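You operate a simulated robot arm through the tools that you are given. There is no shell and no other tool.

Carry out the task below with a simulated robot arm. There is one attempt and no reset: what you move stays moved.

JOB
Stand the white ramekin in the tin, then fill both with batter to about their lines.
Fine: no spill; the batter jug goes back. Set down upright: baking batter jug.

Only the result counts: the job must be done as asked and must still hold three seconds after the hand-in. Knocking over, shifting, dropping, spilling or breaking anything else fails it.

ROBOT AND FRAMES
A 6-joint arm with a two-finger parallel gripper, fixed in place. Base frame: the origin is on the floor under the middle of its stand, x ahead of it, y to its left, z up; the work surface is at about z = 0.9. Units: m, degrees, N and s.
With the tool pointing down near the work surface it reaches from about 0.24 to 0.64 m from the base axis. Its first joint turns from -66.0 to 66.0 degrees. Payload 2.7 kg.
The TCP is the grasp point between the finger pads, 0.023 m short of the fingertips. In the tool frame z runs along the fingers and y along their closing line. Largest opening 0.094 m; finger width 0.038, thickness 0.01; the body of the gripper, 0.054 by 0.096 m, starts 0.039 m behind the TCP.
Orientation is that of the tool frame in the base frame, as a unit quaternion [x, y, z, w]. With the fingers straight down and closing along the base's y, the tool's x points along the base's -x, its y along +y and its z along -z.

CONTROLS
- The arm moves only by the tool arm_command. Its argument "motion" is a list of rows, each a list of 7 numbers: the shift along the base's x, y, z in units of 400 mm (1.0 is 400 mm), then the turn, a rotation vector about the base's x, y, z in units of 45 degrees (1.0 is 45 degrees), then the gripper command, from -1 (shut) to 1 (fully open), values between in proportion. In form: [[x, y, z, ax, ay, az, fingers], ...]. A call has 1 to 20 rows; each row is the pose to reach, as a shift and turn from the pose commanded when the call began. A call with a number of a shift or a turn outside -1 to 1 is refused whole. A row lasts 0.2 s, in which the tool goes at most 0.05 m and 8.6 degrees; a call with a longer step from one row to the next is refused whole, and so is a gripper value outside its range. A pose out of reach is approached as far as the arm can. The call stops where the force on the tool passes 40 N (or 10 N more than at its start, if that is more) or the arm is blocked; 0.2 s more then pass. The fingers move at their own pace (about 0.045 m/s each) and stop on an object; they squeeze with about 20 N. The grip force told is the motor's: it shows also when the fingers shut on nothing. Time passes only in rows, and 0.2 s behind the last, so rows that repeat a pose let the fingers close. The reply holds the time, the measured pose of the TCP, the force on the tool along the base axes, the opening and the grip force, in the units named above and with some noise, with the torque about the TCP (base axes, N m) and any sound that the robot's microphone picked up.
- Cameras (640 x 400 px; columns grow to the right, rows downward): "scene" is fixed at [0.0782, -0.4334, 1.4038]; the picture's right is [0.76, -0.65, 0.00], its down [-0.37, -0.43, -0.82] and it looks along [0.53, 0.62, -0.57] (base axes); focal length 214 px, centre (320, 200). "wrist" rides on the gripper at [0.086, 0.016, -0.075] in the tool frame; the picture's right is [-0.18, 0.98, 0.00], its down [-0.58, -0.11, -0.81] and it looks along [-0.79, -0.15, 0.59] (tool axes); focal length 243 px, centre (320, 200). There is no depth. A picture from a camera that has moved, and an enlarged one, comes with that camera's place and axes in the base frame and with its lens.
- camera(camera): a new picture of that camera. No time passes.
- zoom(camera, box): a new picture of the part [left, top, right, bottom] of that camera's present view, enlarged. No time passes.
- close_job(): hands the job in; it is judged then, once.

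Places have to be worked out from the pictures, the camera data and where the tool is seen. Open the gripper and draw the arm clear of the work before you hand the job in, unless the task says otherwise.

The tools are called after "Emit:" as a command line: name --pt "numbers of a row" for each row, then --argument value for the rest, lists and objects as JSON in quotes. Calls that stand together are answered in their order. arm_command: Moves the arm, as the interface text tells. Its arguments: {"type":"object","properties":{"motion":{"type":"array"}},"required":["motion"]} The other tools are called the same way: camera (camera) takes a picture; zoom (camera, box) takes an enlarged picture of a part of a camera's view; close_job () hands the job in.

At the start:

```text
t: 0.0
tcp_pos: [0.3207, 0.0644, 1.3141]
tool_rot: [0.001, 1.0, 0.001, 0.001]
ft_force: [0.2, -0.7, 0.4]
moment: [0.04, 0.01, -0.01]
opening: 0.0937
gripper_force: 0.1
```

scene: 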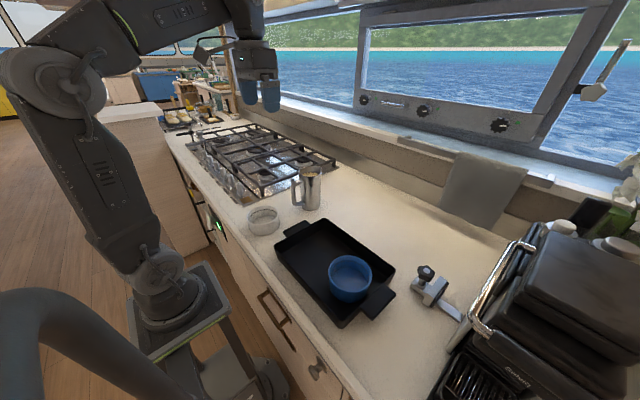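
wrist: 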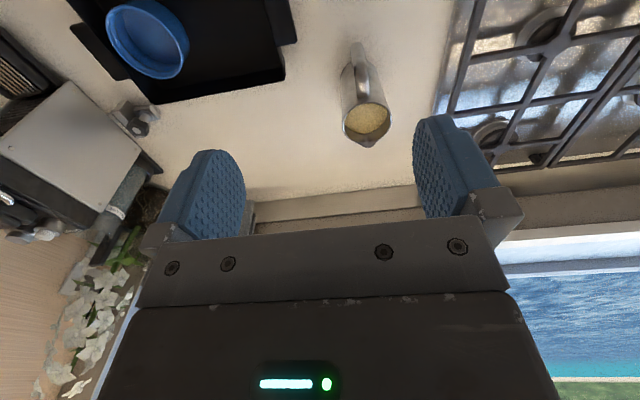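

I start by looking more closely at the work area: the scene shows a black tin with a blue ramekin already in it, a white ramekin left of it, and a steel jug with a handle. I zoom in for details.

Emit:
zoom --camera "scene" --box '[230, 150, 410, 262]'

Emit:
zoom --camera "scene" --box '[260, 200, 480, 340]'

Emit:
zoom --camera "wrist" --box '[60, 0, 460, 250]'

```text
3.56 times, centred on (320, 206) of scene
camera zoom: at [0.0782, -0.4334, 1.4038], right [0.76, -0.65, 0.0], down [-0.37, -0.43, -0.82], along [0.53, 0.62, -0.57], focal length 763 px, centre (320, 179)
```

zoom: 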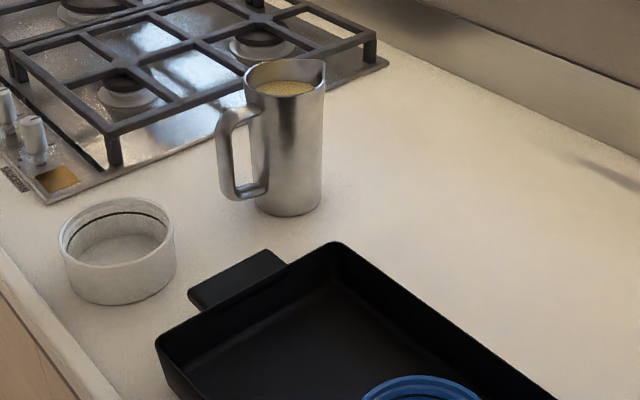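

```text
2.86 times, centred on (370, 270) of scene
camera zoom: at [0.0782, -0.4334, 1.4038], right [0.76, -0.65, 0.0], down [-0.37, -0.43, -0.82], along [0.53, 0.62, -0.57], focal length 613 px, centre (177, 0)
```

zoom: 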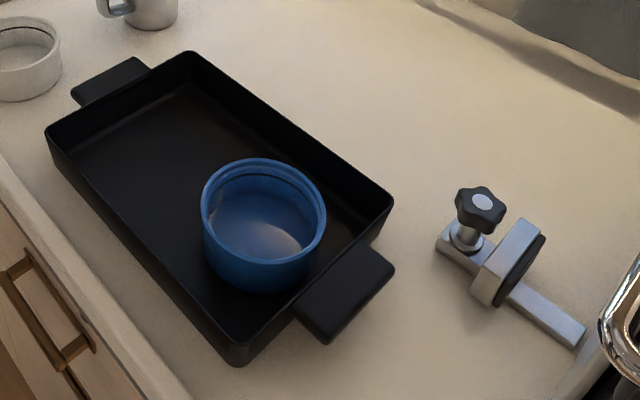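

```text
1.60 times, centred on (260, 125) of wrist
camera zoom: at [0.2345, 0.0805, 1.3904], right [0.19, 0.98, 0.0], down [0.58, -0.11, 0.81], along [0.79, -0.15, -0.59], focal length 388 px, centre (416, 320)
```

zoom: 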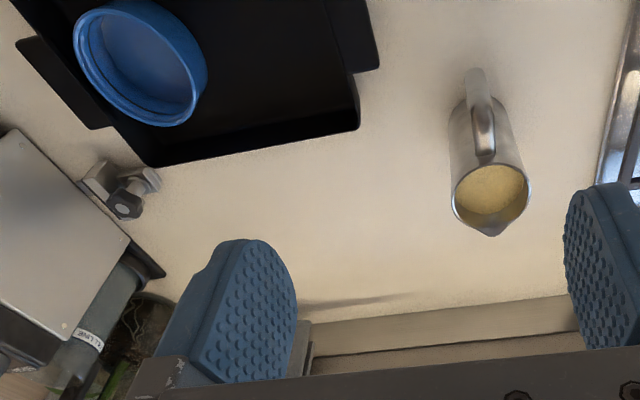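

The ramekins look about 0.11 m across, wider than the gripper opening, so the white one needs a rim grip. The jug body is about 0.075 m with its handle toward the robot. I zoom closer on each object to measure edges and fill lines.

Emit:
zoom --camera "scene" --box '[240, 196, 288, 244]'

Emit:
zoom --camera "scene" --box '[282, 158, 332, 218]'

Emit:
zoom --camera "scene" --box '[320, 248, 380, 308]'

Emit:
zoom --camera "wrist" --box '[320, 30, 410, 150]'

```text
8.33 times, centred on (264, 220) of scene
camera zoom: at [0.0782, -0.4334, 1.4038], right [0.76, -0.65, 0.0], down [-0.37, -0.43, -0.82], along [0.53, 0.62, -0.57], focal length 1787 px, centre (787, 33)
```

zoom: 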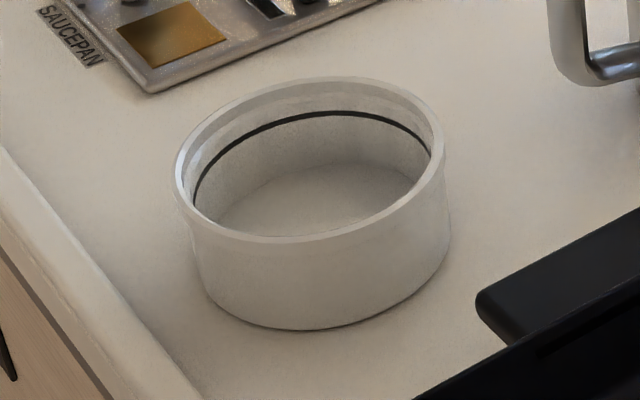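

```text
6.67 times, centred on (307, 188) of scene
camera zoom: at [0.0782, -0.4334, 1.4038], right [0.76, -0.65, 0.0], down [-0.37, -0.43, -0.82], along [0.53, 0.62, -0.57], focal length 1430 px, centre (407, 280)
```

zoom: 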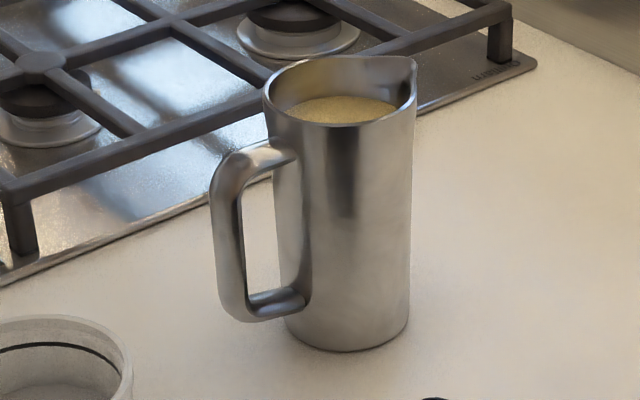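

```text
6.67 times, centred on (350, 278) of scene
camera zoom: at [0.0782, -0.4334, 1.4038], right [0.76, -0.65, 0.0], down [-0.37, -0.43, -0.82], along [0.53, 0.62, -0.57], focal length 1430 px, centre (120, -320)
```

zoom: 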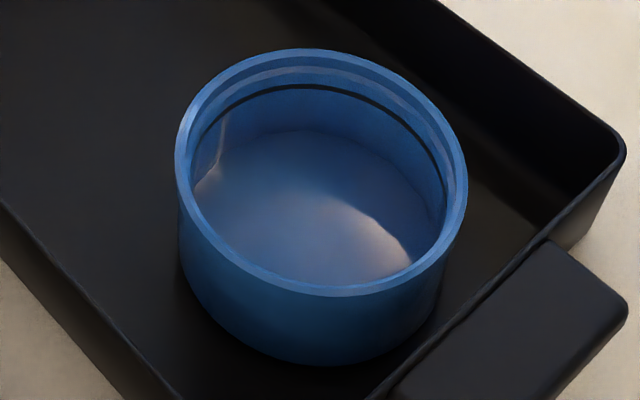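

```text
3.33 times, centred on (365, 90) of wrist
camera zoom: at [0.2345, 0.0805, 1.3904], right [0.19, 0.98, 0.0], down [0.58, -0.11, 0.81], along [0.79, -0.15, -0.59], focal length 809 px, centre (170, 567)
```

zoom: 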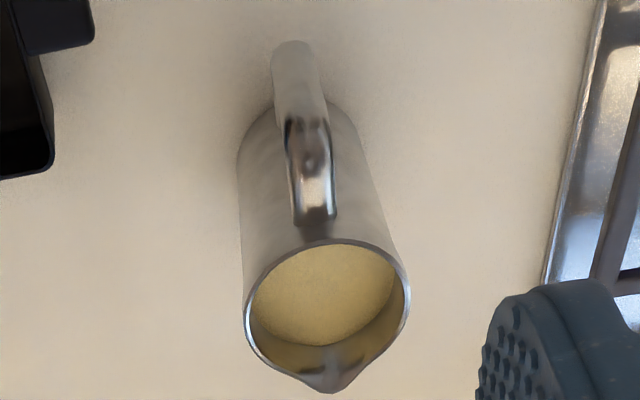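

Combining both cameras, I put the jug axis at about (0.495, 0.111) with its rim at z≈1.05. The white ramekin is at about (0.297, 0.121), rim z≈0.948. I tilt the tool so the wrist camera looks steeply down at the tin and ramekins, which also tests the arm's tilt range.

Emit:
arm_command --pt "0.01 -0.05 -0.03 0 0.16 0 1" --pt "0.02 -0.1 -0.06 0 0.32 0 1" --pt "0.03 -0.15 -0.09 0 0.48 0 1" --pt "0.04 -0.2 -0.12 0 0.64 0 1" --pt "0.05 -0.25 -0.15 0 0.8 0 1" --pt "0.05 -0.25 -0.15 0 0.8 0 1"

```text
t: 1.4
tcp_pos: [0.3202, -0.0394, 1.1834]
tool_rot: [0.001, 0.951, 0.0, -0.308]
ft_force: [1.0, -0.7, 0.1]
moment: [0.0, -0.02, 0.01]
opening: 0.0942
gripper_force: 0.0
out of reach, approached as far as the arm can: row 2, 3, 4, 5, 6
```

The tilt was reached but the position came up short, so tilting back toward the base limits reach. I look at what the wrist camera sees now.

Emit:
camera --camera "wrist"

Emit:
camera --camera "scene"

```text
taken
camera wrist: at [0.2936, -0.0247, 1.2955], right [0.15, 0.98, -0.11], down [0.94, -0.11, 0.31], along [0.3, -0.15, -0.94], focal length 243 px, centre (320, 200)
```

wrist: 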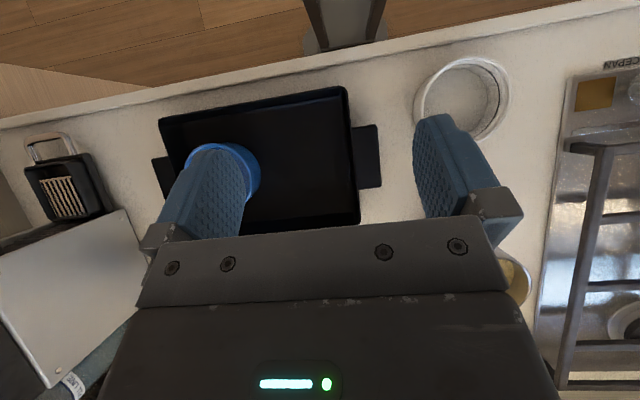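

```text
taken
```

scene: 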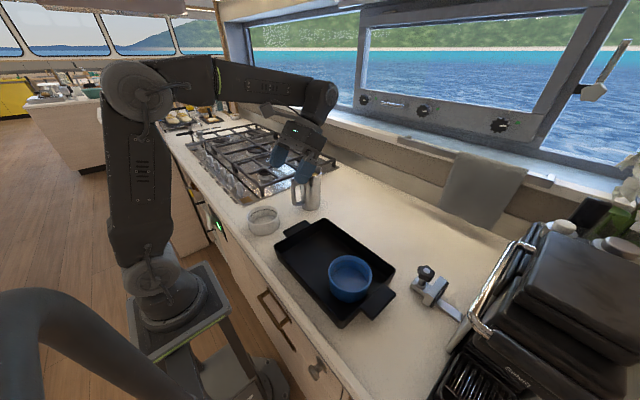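

The wrist camera now sees the tin and white ramekin from above. I zoom in to measure the tin's walls and the ramekin.

Emit:
zoom --camera "wrist" --box '[140, 70, 400, 240]'

Emit:
zoom --camera "wrist" --box '[400, 40, 540, 150]'

```text
2.35 times, centred on (270, 155) of wrist
camera zoom: at [0.2936, -0.0247, 1.2955], right [0.15, 0.98, -0.11], down [0.94, -0.11, 0.31], along [0.3, -0.15, -0.94], focal length 571 px, centre (438, 306)
```

zoom: 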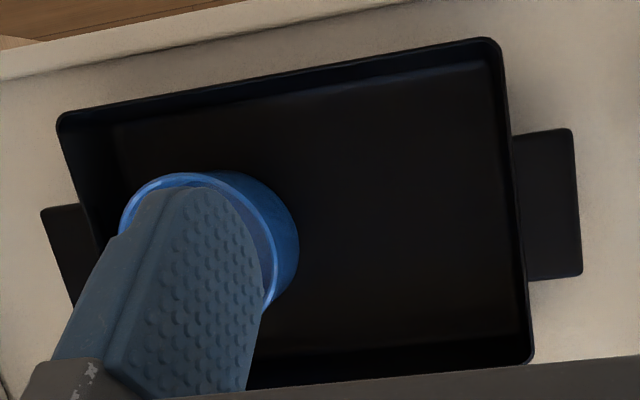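

```text
3.64 times, centred on (470, 95) of wrist
camera zoom: at [0.2936, -0.0247, 1.2955], right [0.15, 0.98, -0.11], down [0.94, -0.11, 0.31], along [0.3, -0.15, -0.94], focal length 882 px, centre (-226, 582)
```

zoom: 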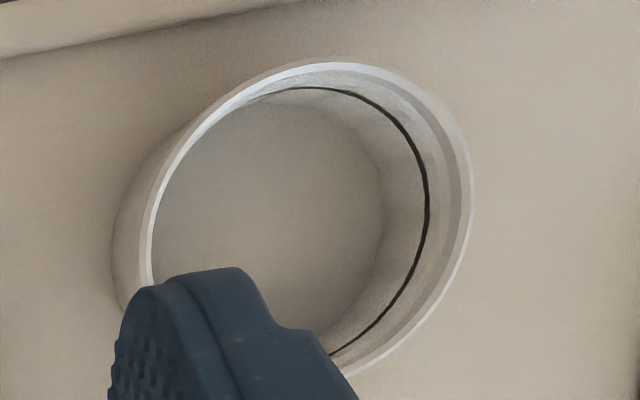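

From the second viewpoint the tin rim spans x 0.253–0.450 and y −0.298–−0.024, the white ramekin is at about (0.296, 0.122), and the blue one at about (0.348, −0.232). I bring the tool back to vertical before planning the rim grasp.

Emit:
arm_command --pt "0 0.05 0.02 0 -0.16 0 1" --pt "0 0.1 0.04 0 -0.32 0 1" --pt "0 0.15 0.06 0 -0.48 0 1" --pt "0 0.2 0.08 0 -0.64 0 1" --pt "0 0.25 0.08 0 -0.8 0 1" --pt "0 0.25 0.08 0 -0.8 0 1"

```text
t: 2.8
tcp_pos: [0.3185, 0.0627, 1.2157]
tool_rot: [0.001, 1.0, 0.001, 0.001]
ft_force: [-0.6, 0.8, 0.3]
moment: [0.03, 0.0, 0.04]
opening: 0.0942
gripper_force: 0.1
```

The commanded pose follows the reached pose, which makes planning easier. I plan to grip the ramekin's rim on its (+x, −y) side, clear of the jug handle, so I turn the tool +45° about z, half-open, and hover above that spot.

Emit:
arm_command --pt "0.006 0.01 -0.07 0 0 0.167 0.3" --pt "0.011 0.02 -0.14 0 0 0.333 0.3" --pt "0.017 0.03 -0.21 0 0 0.5 0.3" --pt "0.022 0.04 -0.28 0 0 0.667 0.3" --pt "0.028 0.05 -0.34 0 0 0.833 0.3" --pt "0.033 0.059 -0.414 0 0 1.0 0.3" --pt "0.033 0.059 -0.414 0 0 1.0 0.3"

Emit:
camera --camera "wrist"

Emit:
camera --camera "scene"

```text
t: 4.4
tcp_pos: [0.3328, 0.086, 1.0494]
tool_rot: [-0.383, 0.924, 0.001, 0.001]
ft_force: [-0.2, -1.0, 0.3]
moment: [0.04, 0.0, 0.01]
opening: 0.0608
gripper_force: 0.0
```

```text
taken
camera wrist: at [0.259, 0.0353, 1.1248], right [-0.56, 0.83, 0.0], down [0.49, 0.33, 0.81], along [0.67, 0.46, -0.59], focal length 243 px, centre (320, 200)
```

wrist: 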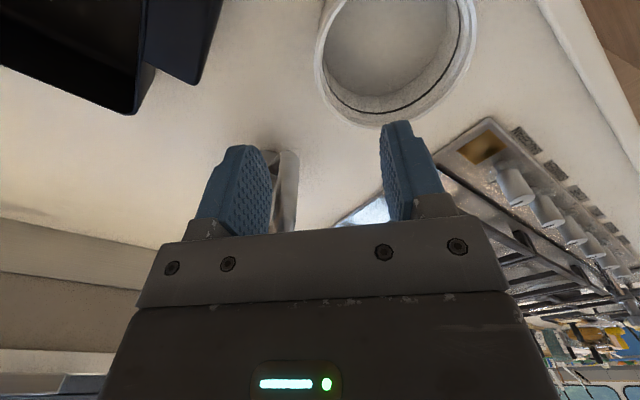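

```text
taken
```

scene: 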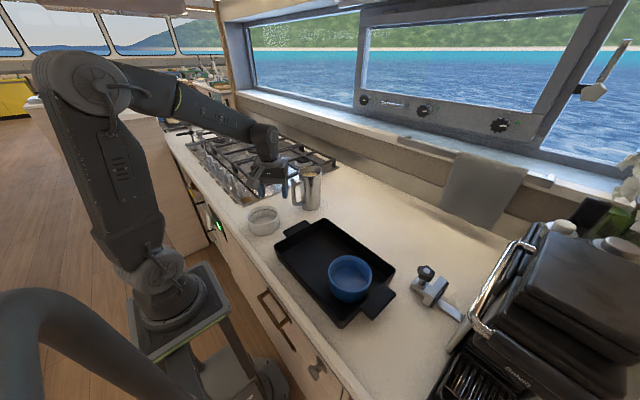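

The ramekin's rim is confirmed at about (0.298, 0.121), so the wall I want is right under the TCP. I lower straight down with one finger inside and one outside the wall.

Emit:
arm_command --pt "0 0 -0.07 0 0 0 0.3" --pt "0 0 -0.14 0 0 0 0.3" --pt "0 0 -0.2 0 0 0 0.3" --pt "0 0 -0.24 0 0 0 0.3" --pt "0 0 -0.265 0 0 0 0.3" --pt "0 0 -0.272 0 0 0 0.3"

Emit:
camera --camera "wrist"

Emit:
zoom --camera "scene" --box '[220, 140, 340, 250]'

```text
t: 5.8
tcp_pos: [0.332, 0.0864, 0.9412]
tool_rot: [-0.382, 0.924, 0.001, 0.0]
ft_force: [-0.8, -0.1, -0.1]
moment: [0.02, -0.04, -0.01]
opening: 0.0611
gripper_force: 0.1
```

```text
taken
camera wrist: at [0.26, 0.0357, 1.0158], right [-0.56, 0.83, 0.0], down [0.49, 0.33, 0.81], along [0.67, 0.45, -0.59], focal length 243 px, centre (320, 200)
```

wrist: 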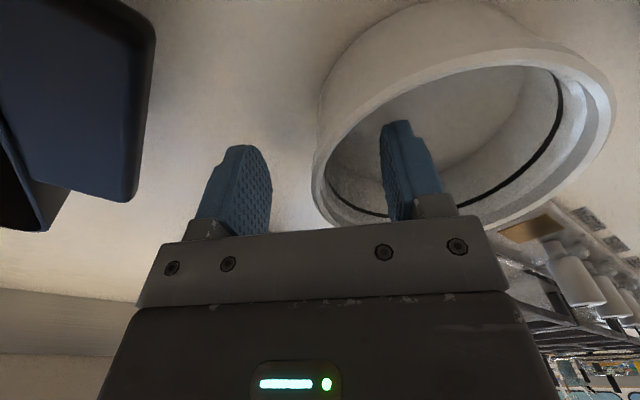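

```text
3.64 times, centred on (280, 195) of scene
camera zoom: at [0.0782, -0.4334, 1.4038], right [0.76, -0.65, 0.0], down [-0.37, -0.43, -0.82], along [0.53, 0.62, -0.57], focal length 780 px, centre (466, 218)
```

zoom: 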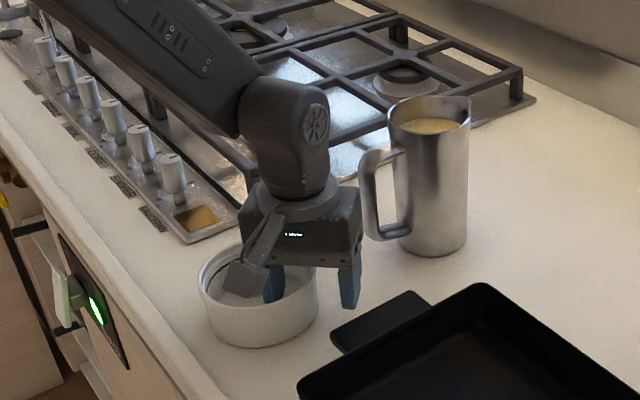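

One finger is inside the wall and one outside, with clearance to the jug. I close the gripper on the rim.

Emit:
arm_command --pt "0 0 0 0 0 0 -0.3" --pt "0 0 0 0 0 0 -0.7" --pt "0 0 0 0 0 0 -1" --pt "0 0 0 0 0 0 -1" --pt "0 0 0 0 0 0 -1" --pt "0 0 0 0 0 0 -1"

Emit:
camera --camera "wrist"

```text
t: 7.2
tcp_pos: [0.3337, 0.0861, 0.9417]
tool_rot: [-0.382, 0.924, 0.001, 0.001]
ft_force: [-0.4, 0.8, 7.2]
moment: [0.48, 0.6, 0.02]
opening: 0.0123
gripper_force: 20.0
```

```text
taken
camera wrist: at [0.26, 0.0358, 1.0161], right [-0.56, 0.83, 0.0], down [0.49, 0.33, 0.81], along [0.67, 0.46, -0.59], focal length 243 px, centre (320, 200)
```

wrist: 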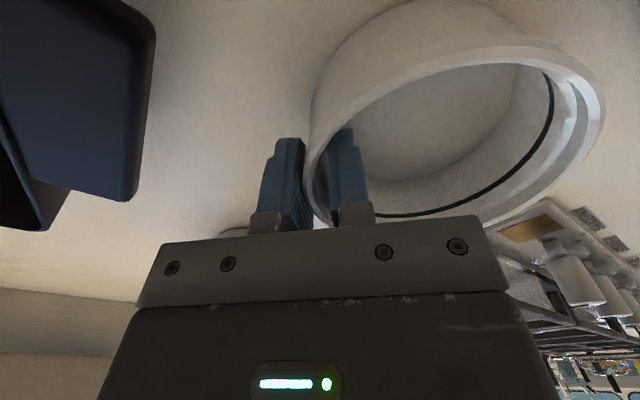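

The rim is gripped at 12 mm with 20 N. I lift slowly and check for tilt.

Emit:
arm_command --pt "0 0 0.02 0 0 0 -1" --pt "0 0 0.05 0 0 0 -1" --pt "0 0 0.09 0 0 0 -1" --pt "0 0 0.14 0 0 0 -1" --pt "0 0 0.19 0 0 0 -1" --pt "0 0 0.23 0 0 0 -1" --pt "0 0 0.25 0 0 0 -1" --pt "0 0 0.25 0 0 0 -1"

Emit:
camera --camera "wrist"

Emit:
zoom --camera "scene" --box '[220, 110, 340, 250]'

```text
t: 9.0
tcp_pos: [0.3328, 0.0861, 1.0406]
tool_rot: [-0.382, 0.924, 0.001, 0.001]
ft_force: [-0.1, -0.2, -0.9]
moment: [-0.06, -0.05, -0.02]
opening: 0.0114
gripper_force: 19.9
```

```text
taken
camera wrist: at [0.2601, 0.0357, 1.1165], right [-0.56, 0.83, 0.0], down [0.49, 0.33, 0.81], along [0.67, 0.45, -0.59], focal length 243 px, centre (320, 200)
```

wrist: 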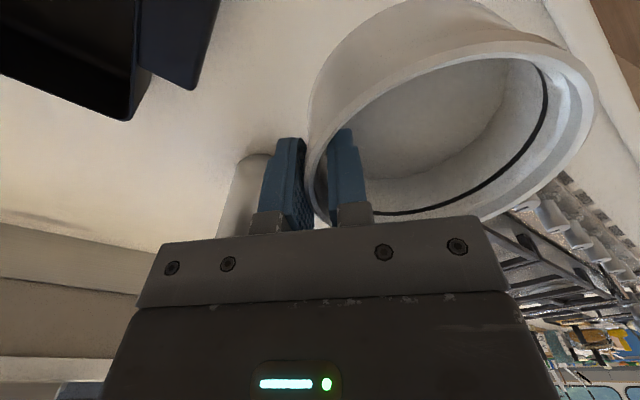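

```text
2.86 times, centred on (280, 180) of scene
camera zoom: at [0.0782, -0.4334, 1.4038], right [0.76, -0.65, 0.0], down [-0.37, -0.43, -0.82], along [0.53, 0.62, -0.57], focal length 613 px, centre (434, 257)
```

zoom: 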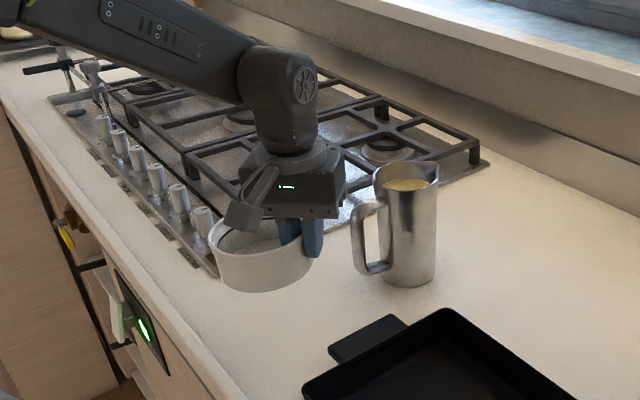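

The white ramekin is off the counter, drooping only slightly on its far side. I carry it level over the free half of the tin, aiming its centre at about (0.350, −0.104).

Emit:
arm_command --pt "0.01 -0.05 0 0 0 0 -1" --pt "0.03 -0.12 0 0 0 0 -1" --pt "0.05 -0.2 0 0 0 0 -1" --pt "0.07 -0.28 0 0 0 0 -1" --pt "0.09 -0.36 0 0 0 0 -1" --pt "0.11 -0.44 0 0 0 0 -1" --pt "0.125 -0.52 0 0 0 0 -1" --pt "0.132 -0.5645 0 0 0 0 -1" --pt "0.132 -0.5645 0 0 0 0 -1"

Emit:
camera --camera "wrist"

Emit:
zoom --camera "scene" --box '[260, 160, 420, 330]'

```text
t: 11.0
tcp_pos: [0.386, -0.1396, 1.0405]
tool_rot: [-0.382, 0.924, 0.002, 0.0]
ft_force: [0.3, 0.5, -1.9]
moment: [-0.06, -0.05, 0.01]
opening: 0.0115
gripper_force: 19.9
```

```text
taken
camera wrist: at [0.3131, -0.1895, 1.1164], right [-0.56, 0.83, 0.0], down [0.49, 0.33, 0.81], along [0.67, 0.46, -0.59], focal length 243 px, centre (320, 200)
```

wrist: 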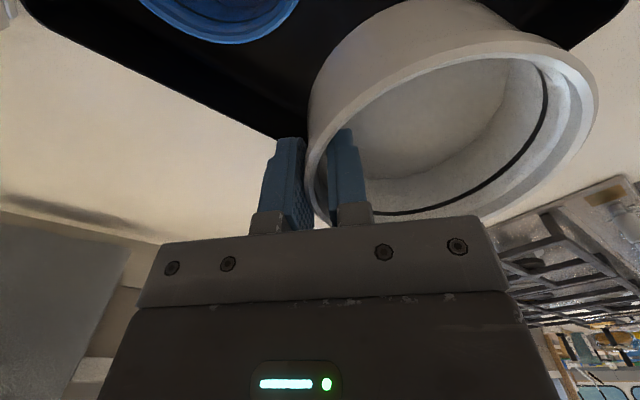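

```text
2.35 times, centred on (340, 245) of scene
camera zoom: at [0.0782, -0.4334, 1.4038], right [0.76, -0.65, 0.0], down [-0.37, -0.43, -0.82], along [0.53, 0.62, -0.57], focal length 505 px, centre (273, 94)
```

zoom: 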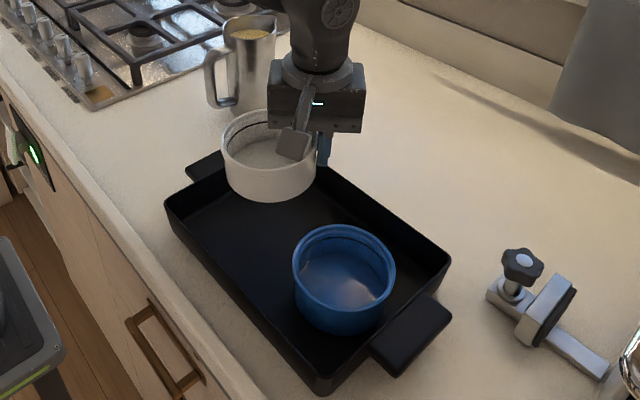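

The ramekin hangs over the free half of the tin, with a droop I judge at about 3°. I correct the tilt slightly, nudge +3 mm in y, and lower to just above the tin floor.

Emit:
arm_command --pt "0 0.007 -0.05 0.03 0.03 0 -1" --pt "0 0.0075 -0.1 0.047 0.047 0 -1" --pt "0 0.0075 -0.15 0.047 0.047 0 -1" --pt "0 0.0075 -0.19 0.047 0.047 0 -1" --pt "0 0.0075 -0.211 0.047 0.047 0 -1" --pt "0 0.0075 -0.211 0.047 0.047 0 -1"

Emit:
camera --camera "wrist"

Emit:
zoom --camera "scene" --box '[270, 190, 400, 310]'

```text
t: 12.4
tcp_pos: [0.3854, -0.1364, 0.956]
tool_rot: [-0.382, 0.924, 0.026, -0.009]
ft_force: [0.2, 0.0, -1.0]
moment: [-0.08, -0.02, 0.04]
opening: 0.0114
gripper_force: 20.5
```

```text
taken
camera wrist: at [0.3149, -0.1897, 1.0325], right [-0.56, 0.83, 0.05], down [0.52, 0.3, 0.8], along [0.64, 0.48, -0.6], focal length 243 px, centre (320, 200)
```

wrist: 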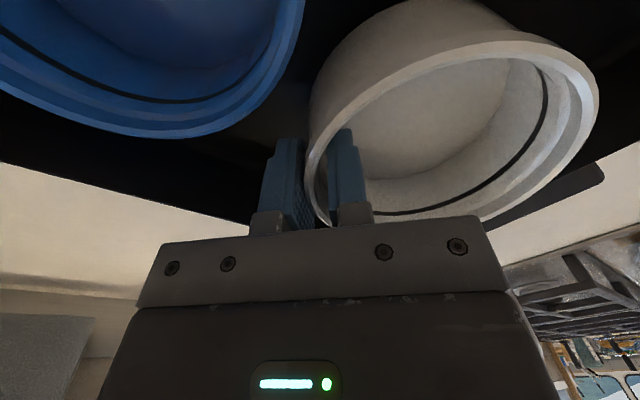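

```text
3.33 times, centred on (335, 250) of scene
camera zoom: at [0.0782, -0.4334, 1.4038], right [0.76, -0.65, 0.0], down [-0.37, -0.43, -0.82], along [0.53, 0.62, -0.57], focal length 715 px, centre (270, 33)
```

zoom: 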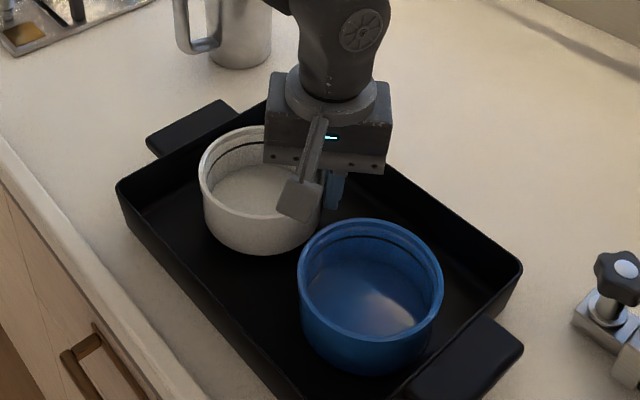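

The white ramekin is inside the tin with clear gaps to the blue one and the walls. I lower in 2 mm steps while watching the force for touchdown.

Emit:
arm_command --pt "0 0 -0.005 0 0 0 -1" --pt "0 0 -0.01 0 0 0 -1" --pt "0 0 -0.015 0 0 0 -1" --pt "0 0 -0.02 0 0 0 -1"

```text
t: 13.4
tcp_pos: [0.385, -0.1362, 0.9479]
tool_rot: [-0.382, 0.924, 0.024, -0.008]
ft_force: [-0.5, 1.0, -1.8]
moment: [-0.02, -0.06, 0.0]
opening: 0.0116
gripper_force: 20.1
```

No contact yet at TCP z = 0.948. I keep lowering in small steps.

Emit:
arm_command --pt "0 0 -0.004 0 0 0 -1" --pt "0 0 -0.008 0 0 0 -1" --pt "0 0 -0.011 0 0 0 -1"

```text
t: 14.2
tcp_pos: [0.3835, -0.1375, 0.9445]
tool_rot: [-0.382, 0.924, 0.025, -0.01]
ft_force: [-0.5, 0.1, 2.3]
moment: [-0.04, -0.04, -0.01]
opening: 0.0114
gripper_force: 20.1
```

Force went from about −1.5 N to +2.3 N, so the base is touching the tin floor. I open the fingers gradually to let it settle.

Emit:
arm_command --pt "0 0 -0.001 0 0 0 -0.7" --pt "0 0 -0.001 0 0 0 -0.5" --pt "0 0 -0.001 0 0 0 -0.3" --pt "0 0 -0.001 0 0 0 -0.15" --pt "0 0 -0.001 0 0 0 -0.15"

Emit:
camera --camera "wrist"

Emit:
zoom --camera "scene" --box '[270, 190, 400, 310]'

```text
t: 15.4
tcp_pos: [0.3843, -0.137, 0.9433]
tool_rot: [-0.381, 0.924, 0.025, -0.009]
ft_force: [0.1, 0.7, -0.3]
moment: [0.03, -0.03, -0.03]
opening: 0.0401
gripper_force: 0.1
```

```text
taken
camera wrist: at [0.3149, -0.1902, 1.02], right [-0.56, 0.83, 0.05], down [0.52, 0.3, 0.8], along [0.64, 0.48, -0.6], focal length 243 px, centre (320, 200)
```

wrist: 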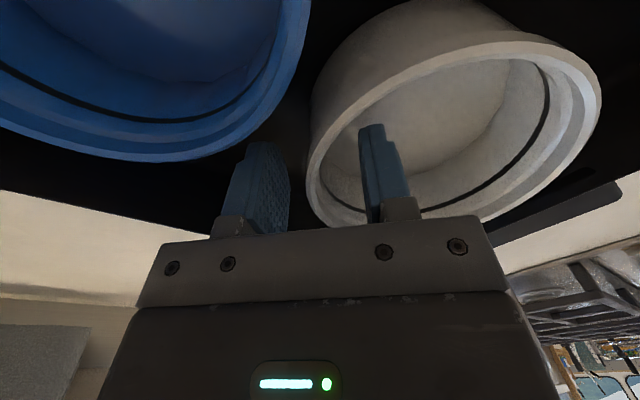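

```text
3.33 times, centred on (335, 250) of scene
camera zoom: at [0.0782, -0.4334, 1.4038], right [0.76, -0.65, 0.0], down [-0.37, -0.43, -0.82], along [0.53, 0.62, -0.57], focal length 715 px, centre (270, 33)
```

zoom: 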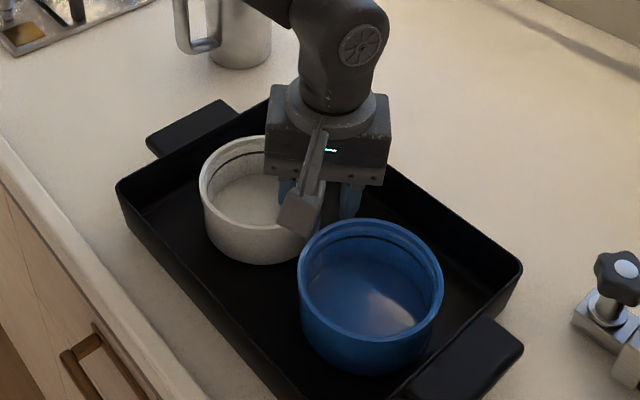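

The white ramekin stands free in the tin with both fingers clear. I raise the hand straight up, then undo the tilt.

Emit:
arm_command --pt "0 0 0.05 0 0 0 -0.15" --pt "0 0 0.12 0 0 0 -0.15" --pt "0 0 0.2 0 0 0 -0.15" --pt "0 0 0.3 -0.03 -0.03 0 0.3" --pt "0 0 0.4 -0.047 -0.047 0 0.6" --pt "0 0 0.5 -0.047 -0.047 0 1" --pt "0 0 0.5 -0.047 -0.047 0 1"

Emit:
zoom --camera "scene" --box '[270, 190, 400, 310]'

Emit:
camera --camera "wrist"

```text
t: 17.0
tcp_pos: [0.382, -0.138, 1.1474]
tool_rot: [-0.382, 0.924, 0.002, 0.0]
ft_force: [-0.4, 0.7, -0.1]
moment: [0.0, -0.01, -0.02]
opening: 0.0939
gripper_force: 0.1
```

```text
3.33 times, centred on (335, 250) of scene
camera zoom: at [0.0782, -0.4334, 1.4038], right [0.76, -0.65, 0.0], down [-0.37, -0.43, -0.82], along [0.53, 0.62, -0.57], focal length 715 px, centre (270, 33)
```

zoom: 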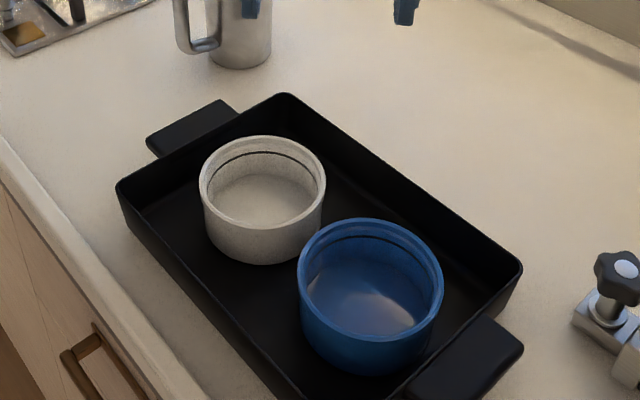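

```text
taken
camera wrist: at [0.3094, -0.1882, 1.2226], right [-0.56, 0.83, 0.0], down [0.49, 0.33, 0.81], along [0.67, 0.45, -0.59], focal length 243 px, centre (320, 200)
```

wrist: 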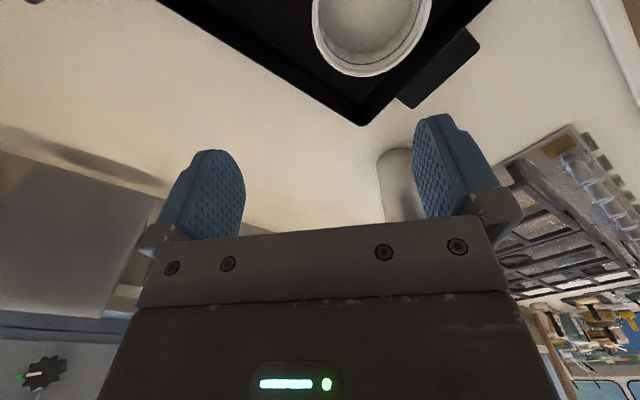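

The white ramekin now stands in the tin at about (0.350, −0.106), with roughly 19 mm to the blue one. Before touching the jug I test the pouring posture in free air, turning 45° more about z and then tilting the tool toward −y.

Emit:
arm_command --pt "-0.01 0 0.04 0 0 0.167 1" --pt "-0.03 0 0.08 0 0 0.333 1" --pt "-0.05 0 0.1 0 0 0.5 1" --pt "-0.07 0 0.1 0 0 0.667 1" --pt "-0.08 0 0.1 0 0 0.833 1" --pt "-0.08 0 0.1 0 0 1.0 1" --pt "-0.08 0 0.1 0 0 1.0 1"

Emit:
arm_command --pt "0 0 0 -0.167 0 0 1" --pt "0 0 0 -0.333 0 0 1" --pt "0 0 0 -0.5 0 0 1" --pt "0 0 0 -0.667 0 0 1" --pt "0 0 0 -0.833 0 0 1" --pt "0 0 0 -1.0 0 0 1" --pt "0 0 0 -1.0 0 0 1"

Emit:
camera --camera "scene"

```text
t: 18.6
tcp_pos: [0.3535, -0.1369, 1.1835]
tool_rot: [-0.707, 0.707, 0.002, -0.001]
ft_force: [-0.9, 0.5, 0.3]
moment: [0.01, 0.04, -0.01]
opening: 0.0937
gripper_force: 0.0
```

```text
t: 20.2
tcp_pos: [0.3536, -0.1363, 1.1827]
tool_rot: [-0.653, 0.653, -0.272, -0.27]
ft_force: [-0.3, 0.3, -0.3]
moment: [-0.01, 0.0, 0.0]
opening: 0.0941
gripper_force: 0.1
```

```text
taken
```

scene: 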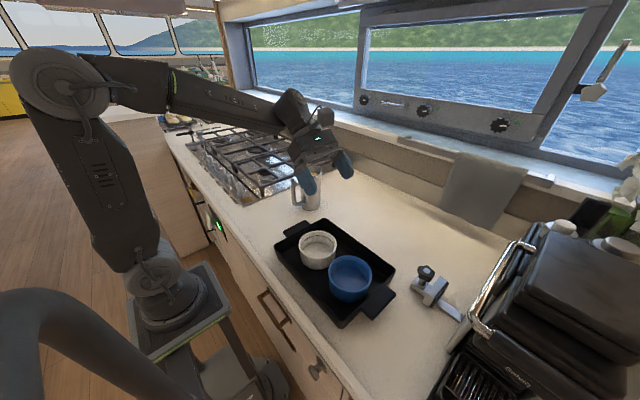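

45° of tilt works with the position held. I continue to 90° in free air.

Emit:
arm_command --pt "0 0 -0.02 -0.167 0 0 1" --pt "0 0 -0.05 -0.333 0 0 1" --pt "0 0 -0.08 -0.5 0 0 1" --pt "0 0 -0.11 -0.667 0 0 1" --pt "0 0 -0.14 -0.833 0 0 1" --pt "0 0 -0.17 -1.0 0 0 1" --pt "0 0 -0.2 -1.0 0 0 1"

Emit:
camera --camera "scene"

Emit:
camera --camera "wrist"

```text
t: 21.8
tcp_pos: [0.3524, -0.1368, 1.1023]
tool_rot: [0.499, -0.501, 0.501, 0.499]
ft_force: [-0.8, -0.4, 0.0]
moment: [0.02, 0.0, 0.0]
opening: 0.094
gripper_force: 0.1
```

```text
taken
```

scene: 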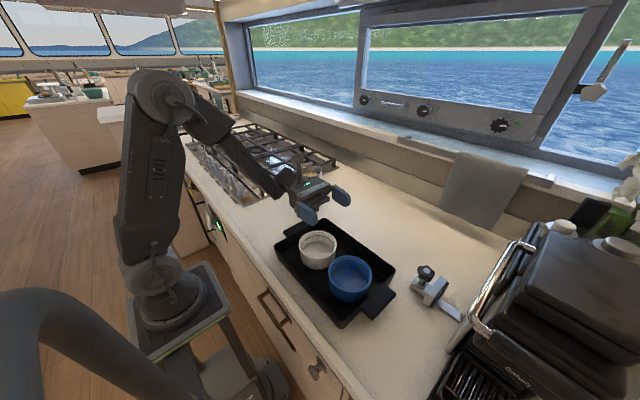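

```text
taken
camera wrist: at [0.3364, -0.0628, 1.1907], right [-0.98, 0.0, -0.19], down [0.11, 0.81, -0.58], along [0.15, -0.59, -0.79], focal length 243 px, centre (320, 200)
```

wrist: 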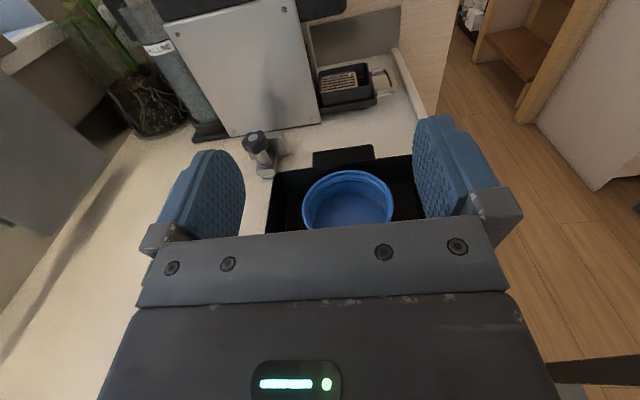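

The 90° pose is reachable. I check the same tilt over the blue ramekin and a bit lower.

Emit:
arm_command --pt "0 -0.08 0 0 0 0 1" --pt "0 -0.16 0 0 0 0 1" --pt "0 -0.24 0 0 0 0 1" --pt "0 -0.318 -0.03 0 0 0 1" --pt "0 -0.318 -0.08 0 0 0 1" --pt "0 -0.318 -0.1 0 0 0 1"

Emit:
camera --camera "scene"

```text
t: 23.2
tcp_pos: [0.351, -0.2654, 1.0624]
tool_rot: [-0.499, 0.501, -0.5, -0.499]
ft_force: [0.7, 0.5, 0.6]
moment: [0.01, 0.01, 0.01]
opening: 0.0941
gripper_force: 0.0
```

```text
taken
```

scene: 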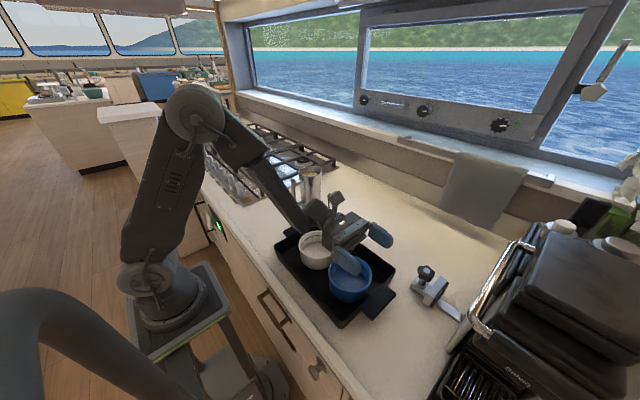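

The blue-side pour pose is reachable too. I zoom to check how close the hand's underside comes to the white ramekin.

Emit:
zoom --camera "scene" --box '[270, 180, 410, 310]'

Emit:
camera --camera "wrist"

```text
3.08 times, centred on (340, 245) of scene
camera zoom: at [0.0782, -0.4334, 1.4038], right [0.76, -0.65, 0.0], down [-0.37, -0.43, -0.82], along [0.53, 0.62, -0.57], focal length 660 px, centre (258, 62)
```

zoom: 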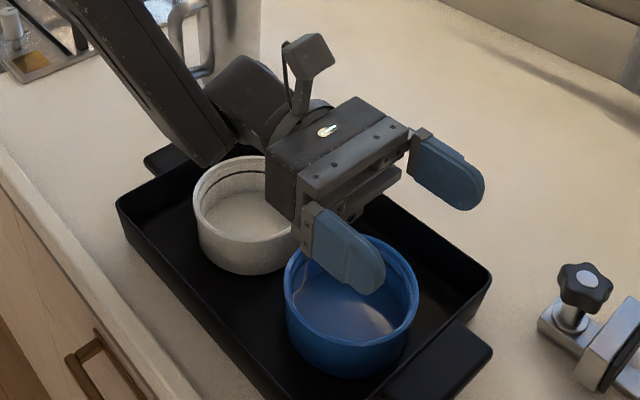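

```text
taken
camera wrist: at [0.3356, -0.1914, 1.1503], right [-0.98, 0.0, -0.19], down [0.11, 0.81, -0.58], along [0.15, -0.59, -0.79], focal length 243 px, centre (320, 200)
```

wrist: 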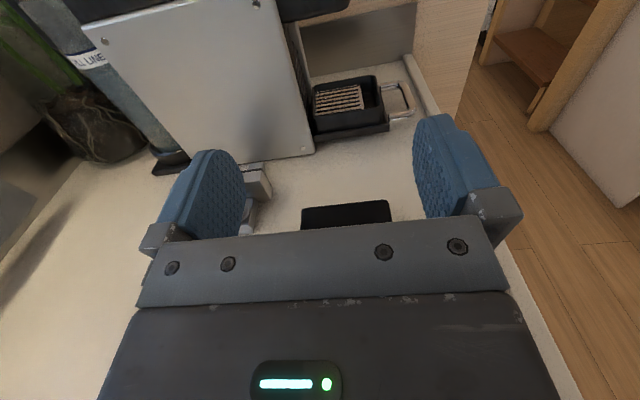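

Both pour poses are feasible with clearance, so I will fill blue first at moderate tilt and white second at high tilt. I raise and untilt the tool now, then head for the jug.

Emit:
arm_command --pt "0 0.03 0.06 0 0 0 1" --pt "0 0.06 0.12 0.167 0 0 1" --pt "0 0.1 0.18 0.333 0 0 1" --pt "0 0.14 0.24 0.5 0 0 1" --pt "0 0.18 0.28 0.667 0 0 1" --pt "0 0.22 0.3 0.833 0 0 1" --pt "0 0.25 0.32 1.0 0 0 1"

Emit:
arm_command --pt "0 0.03 0.02 0.167 0 0 1" --pt "0 0.06 0.04 0.333 0 0 1" --pt "0 0.1 0.06 0.5 0 0 1" --pt "0 0.14 0.06 0.667 0 0 1" --pt "0 0.18 0.06 0.833 0 0 1" --pt "0 0.22 0.06 1.0 0 0 1" --pt "0 0.22 0.06 1.0 0 0 1"

Emit:
arm_command --pt "0.03 0.04 0 0 0 -0.167 1" --pt "0.06 0.08 0 0 0 -0.333 1" --pt "0.09 0.12 0 0 0 -0.5 1" --pt "0.12 0.16 0 0 0 -0.667 1" --pt "0.14 0.2 0 0 0 -0.833 1" --pt "0.16 0.24 0 0 0 -1.0 1" --pt "0.16 0.24 0 0 0 -1.0 1"

```text
t: 24.8
tcp_pos: [0.3523, -0.1638, 1.1895]
tool_rot: [-0.653, 0.654, -0.27, -0.27]
ft_force: [-0.2, -0.1, -0.1]
moment: [-0.02, -0.02, -0.02]
opening: 0.0939
gripper_force: 0.1
```

```text
t: 26.4
tcp_pos: [0.3546, -0.0749, 1.2148]
tool_rot: [-0.706, 0.708, 0.001, 0.0]
ft_force: [0.7, 0.1, 0.1]
moment: [-0.03, -0.01, -0.02]
opening: 0.0942
gripper_force: 0.0
```

```text
t: 28.0
tcp_pos: [0.4159, 0.0204, 1.2154]
tool_rot: [-0.381, 0.925, 0.002, 0.001]
ft_force: [0.0, -0.1, 0.5]
moment: [0.02, -0.01, -0.04]
opening: 0.0939
gripper_force: 0.0
```

The tool is upright again at (0.416, 0.020). I finish the turn so the fingers close along y and move to hover above the jug.

Emit:
arm_command --pt "0.03 0.04 0 0 0 -0.167 1" --pt "0.07 0.08 0 0 0 -0.333 1" --pt "0.1 0.12 0 0 0 -0.5 1" --pt "0.13 0.16 -0.04 0 0 -0.667 1" --pt "0.17 0.2 -0.08 0 0 -0.833 1" --pt "0.1975 0.227 -0.12 0 0 -1.0 1" --pt "0.1975 0.227 -0.12 0 0 -1.0 1"

Emit:
camera --camera "wrist"

Emit:
zoom --camera "scene" --box '[250, 110, 370, 220]'

```text
t: 29.6
tcp_pos: [0.4947, 0.1111, 1.1663]
tool_rot: [0.003, 1.0, 0.0, 0.001]
ft_force: [-0.3, 0.4, 0.4]
moment: [-0.01, -0.04, -0.02]
opening: 0.094
gripper_force: 0.1
```

```text
taken
camera wrist: at [0.4081, 0.1256, 1.242], right [0.19, 0.98, 0.0], down [0.58, -0.11, 0.81], along [0.79, -0.15, -0.59], focal length 243 px, centre (320, 200)
```

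wrist: 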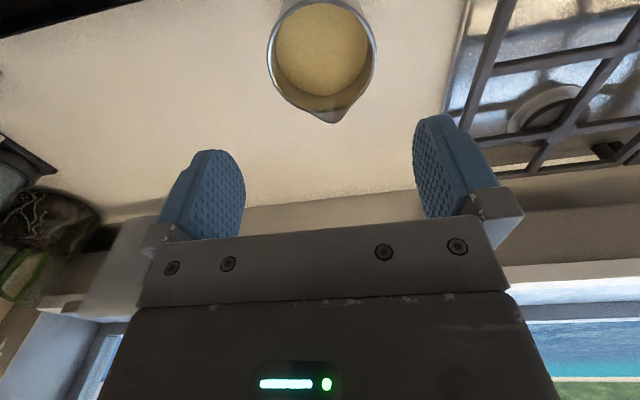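

```text
3.64 times, centred on (310, 165) of scene
camera zoom: at [0.0782, -0.4334, 1.4038], right [0.76, -0.65, 0.0], down [-0.37, -0.43, -0.82], along [0.53, 0.62, -0.57], focal length 780 px, centre (356, 327)
```

zoom: 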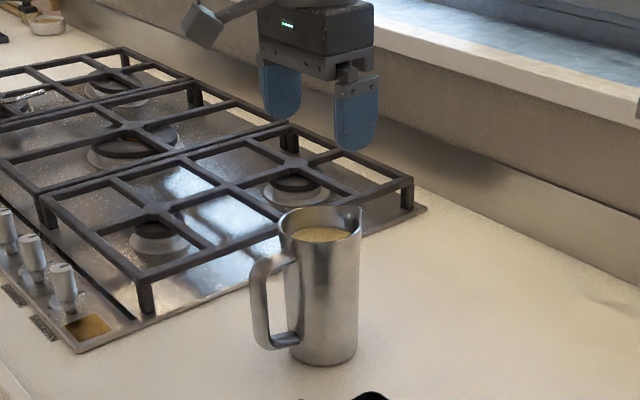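

The jug's mouth centre works out at (0.495, 0.111) with an 82 mm rim, its spout pointing +x, and my open fingers have about 6 mm on each side. I descend partway and check alignment before going deeper.

Emit:
arm_command --pt "0 0 -0.06 0 0 0 1" --pt "0 0 -0.12 0 0 0 1" --pt "0 0 -0.17 0 0 0 1" --pt "0 0 -0.21 0 0 0 1" --pt "0 0 -0.24 0 0 0 1" --pt "0 0 -0.26 0 0 0 1"

Emit:
camera --camera "wrist"

Emit:
zoom --camera "scene" --box '[270, 130, 350, 220]'

```text
t: 31.0
tcp_pos: [0.4957, 0.1108, 1.0641]
tool_rot: [0.001, 1.0, 0.001, 0.001]
ft_force: [-0.2, -0.7, -0.6]
moment: [0.01, 0.0, 0.01]
opening: 0.0941
gripper_force: 0.1
```

```text
taken
camera wrist: at [0.4099, 0.1265, 1.1388], right [0.19, 0.98, 0.0], down [0.58, -0.11, 0.81], along [0.79, -0.15, -0.59], focal length 243 px, centre (320, 200)
```

wrist: 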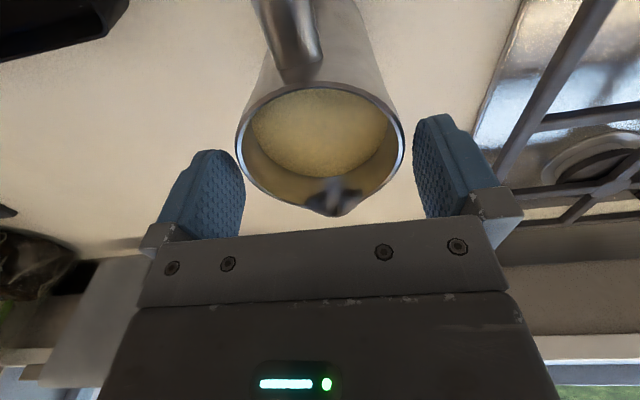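

```text
4.44 times, centred on (310, 175) of scene
camera zoom: at [0.0782, -0.4334, 1.4038], right [0.76, -0.65, 0.0], down [-0.37, -0.43, -0.82], along [0.53, 0.62, -0.57], focal length 953 px, centre (364, 311)
```

zoom: 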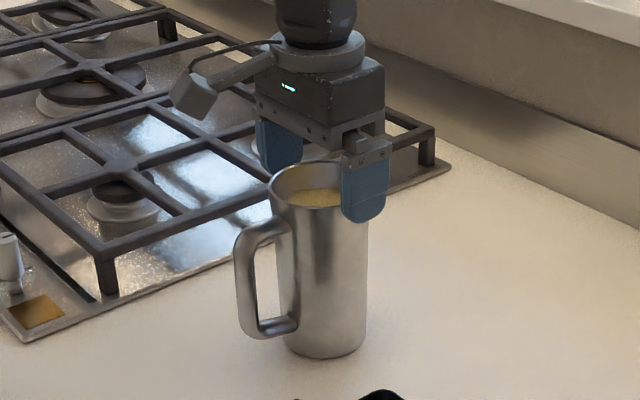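

Alignment is excellent (jug centre (0.496, 0.110) against TCP (0.496, 0.111)). I continue down so the pads sit well below the rim, with the palm about 6 mm above it.

Emit:
arm_command --pt "0 0 -0.03 0 0 0 1" --pt "0 0 -0.06 0 0 0 1" --pt "0 0 -0.09 0 0 0 1" --pt "0 0 -0.11 0 0 0 1" --pt "0 0 -0.119 0 0 0 1"

Emit:
camera --camera "wrist"

Emit:
zoom --camera "scene" --box '[270, 130, 350, 220]'

```text
t: 32.2
tcp_pos: [0.4962, 0.1102, 1.0169]
tool_rot: [0.001, 1.0, 0.001, 0.001]
ft_force: [0.0, 0.1, 0.2]
moment: [0.02, 0.01, 0.0]
opening: 0.0943
gripper_force: 0.1
```

```text
taken
camera wrist: at [0.4107, 0.126, 1.0919], right [0.19, 0.98, 0.0], down [0.58, -0.11, 0.81], along [0.79, -0.15, -0.59], focal length 243 px, centre (320, 200)
```

wrist: 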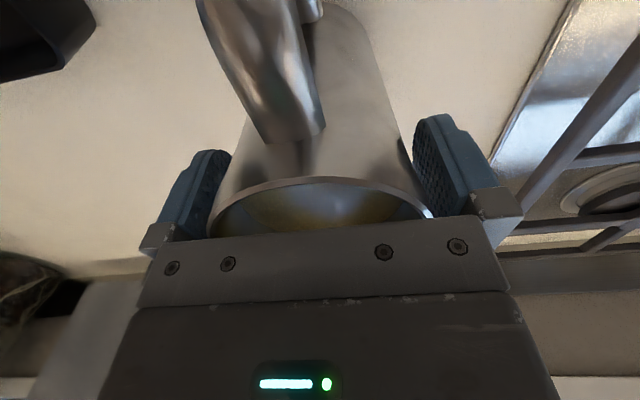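

```text
4.44 times, centred on (310, 175) of scene
camera zoom: at [0.0782, -0.4334, 1.4038], right [0.76, -0.65, 0.0], down [-0.37, -0.43, -0.82], along [0.53, 0.62, -0.57], focal length 953 px, centre (364, 311)
```

zoom: 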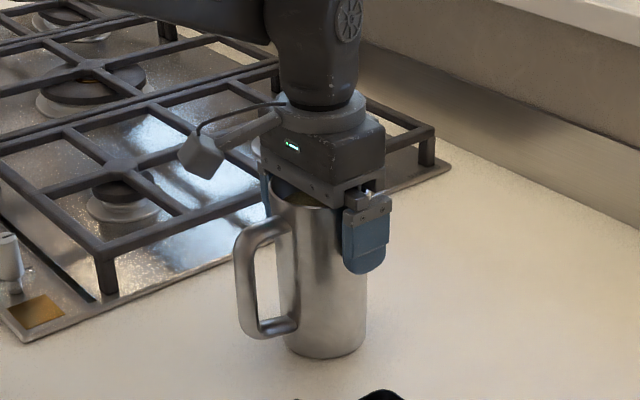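

The fingers straddle the jug body without contact; the return pose to remember is TCP (0.496, 0.110, 1.017). I close the grip on the jug.

Emit:
arm_command --pt "0 0 0 0 0 0 0.8" --pt "0 0 0 0 0 0 0.6" --pt "0 0 0 0 0 0 -1" --pt "0 0 0 0 0 0 -1" --pt "0 0 0 0 0 0 -1" --pt "0 0 0 0 0 0 -1"

Emit:
camera --camera "wrist"

```text
t: 33.6
tcp_pos: [0.4981, 0.1104, 1.0164]
tool_rot: [0.0, 1.0, 0.0, 0.001]
ft_force: [-0.7, -1.9, 0.3]
moment: [0.03, -0.03, 0.03]
opening: 0.0711
gripper_force: 19.9
```

```text
taken
camera wrist: at [0.4107, 0.126, 1.0921], right [0.19, 0.98, 0.0], down [0.58, -0.11, 0.81], along [0.79, -0.15, -0.59], focal length 243 px, centre (320, 200)
```

wrist: 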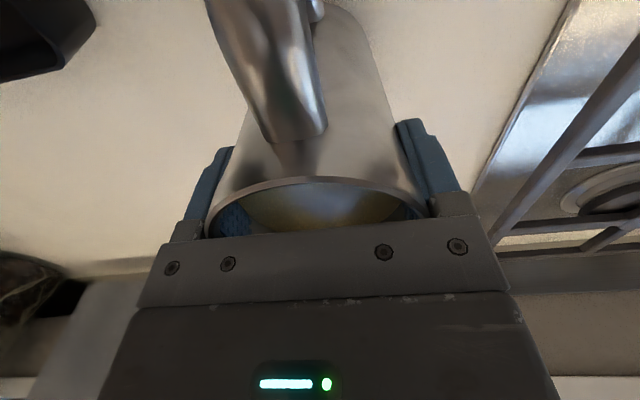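

The jug is gripped at 71 mm with 20 N. I lift it gently a few centimetres and check the weight and how it hangs.

Emit:
arm_command --pt "0 0 0.01 0 0 0 -1" --pt "0 0 0.025 0 0 0 -1" --pt "0 0 0.045 0 0 0 -1" --pt "0 0 0.065 0 0 0 -1" --pt "0 0 0.08 0 0 0 -1" --pt "0 0 0.09 0 0 0 -1" --pt "0 0 0.09 0 0 0 -1"

Emit:
zoom --camera "scene" --box '[270, 130, 350, 220]'

```text
t: 35.2
tcp_pos: [0.4957, 0.1117, 1.051]
tool_rot: [0.0, 1.0, 0.001, 0.0]
ft_force: [0.0, -0.3, -6.9]
moment: [0.0, -0.19, 0.02]
opening: 0.0712
gripper_force: 19.8
```

```text
4.44 times, centred on (310, 175) of scene
camera zoom: at [0.0783, -0.4334, 1.4038], right [0.76, -0.65, 0.0], down [-0.37, -0.43, -0.82], along [0.53, 0.62, -0.57], focal length 953 px, centre (364, 311)
```

zoom: 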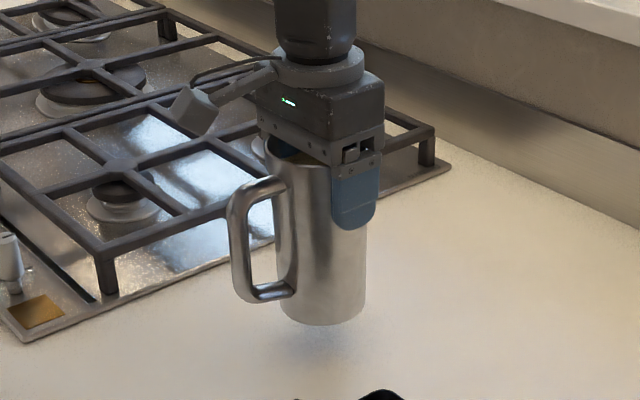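

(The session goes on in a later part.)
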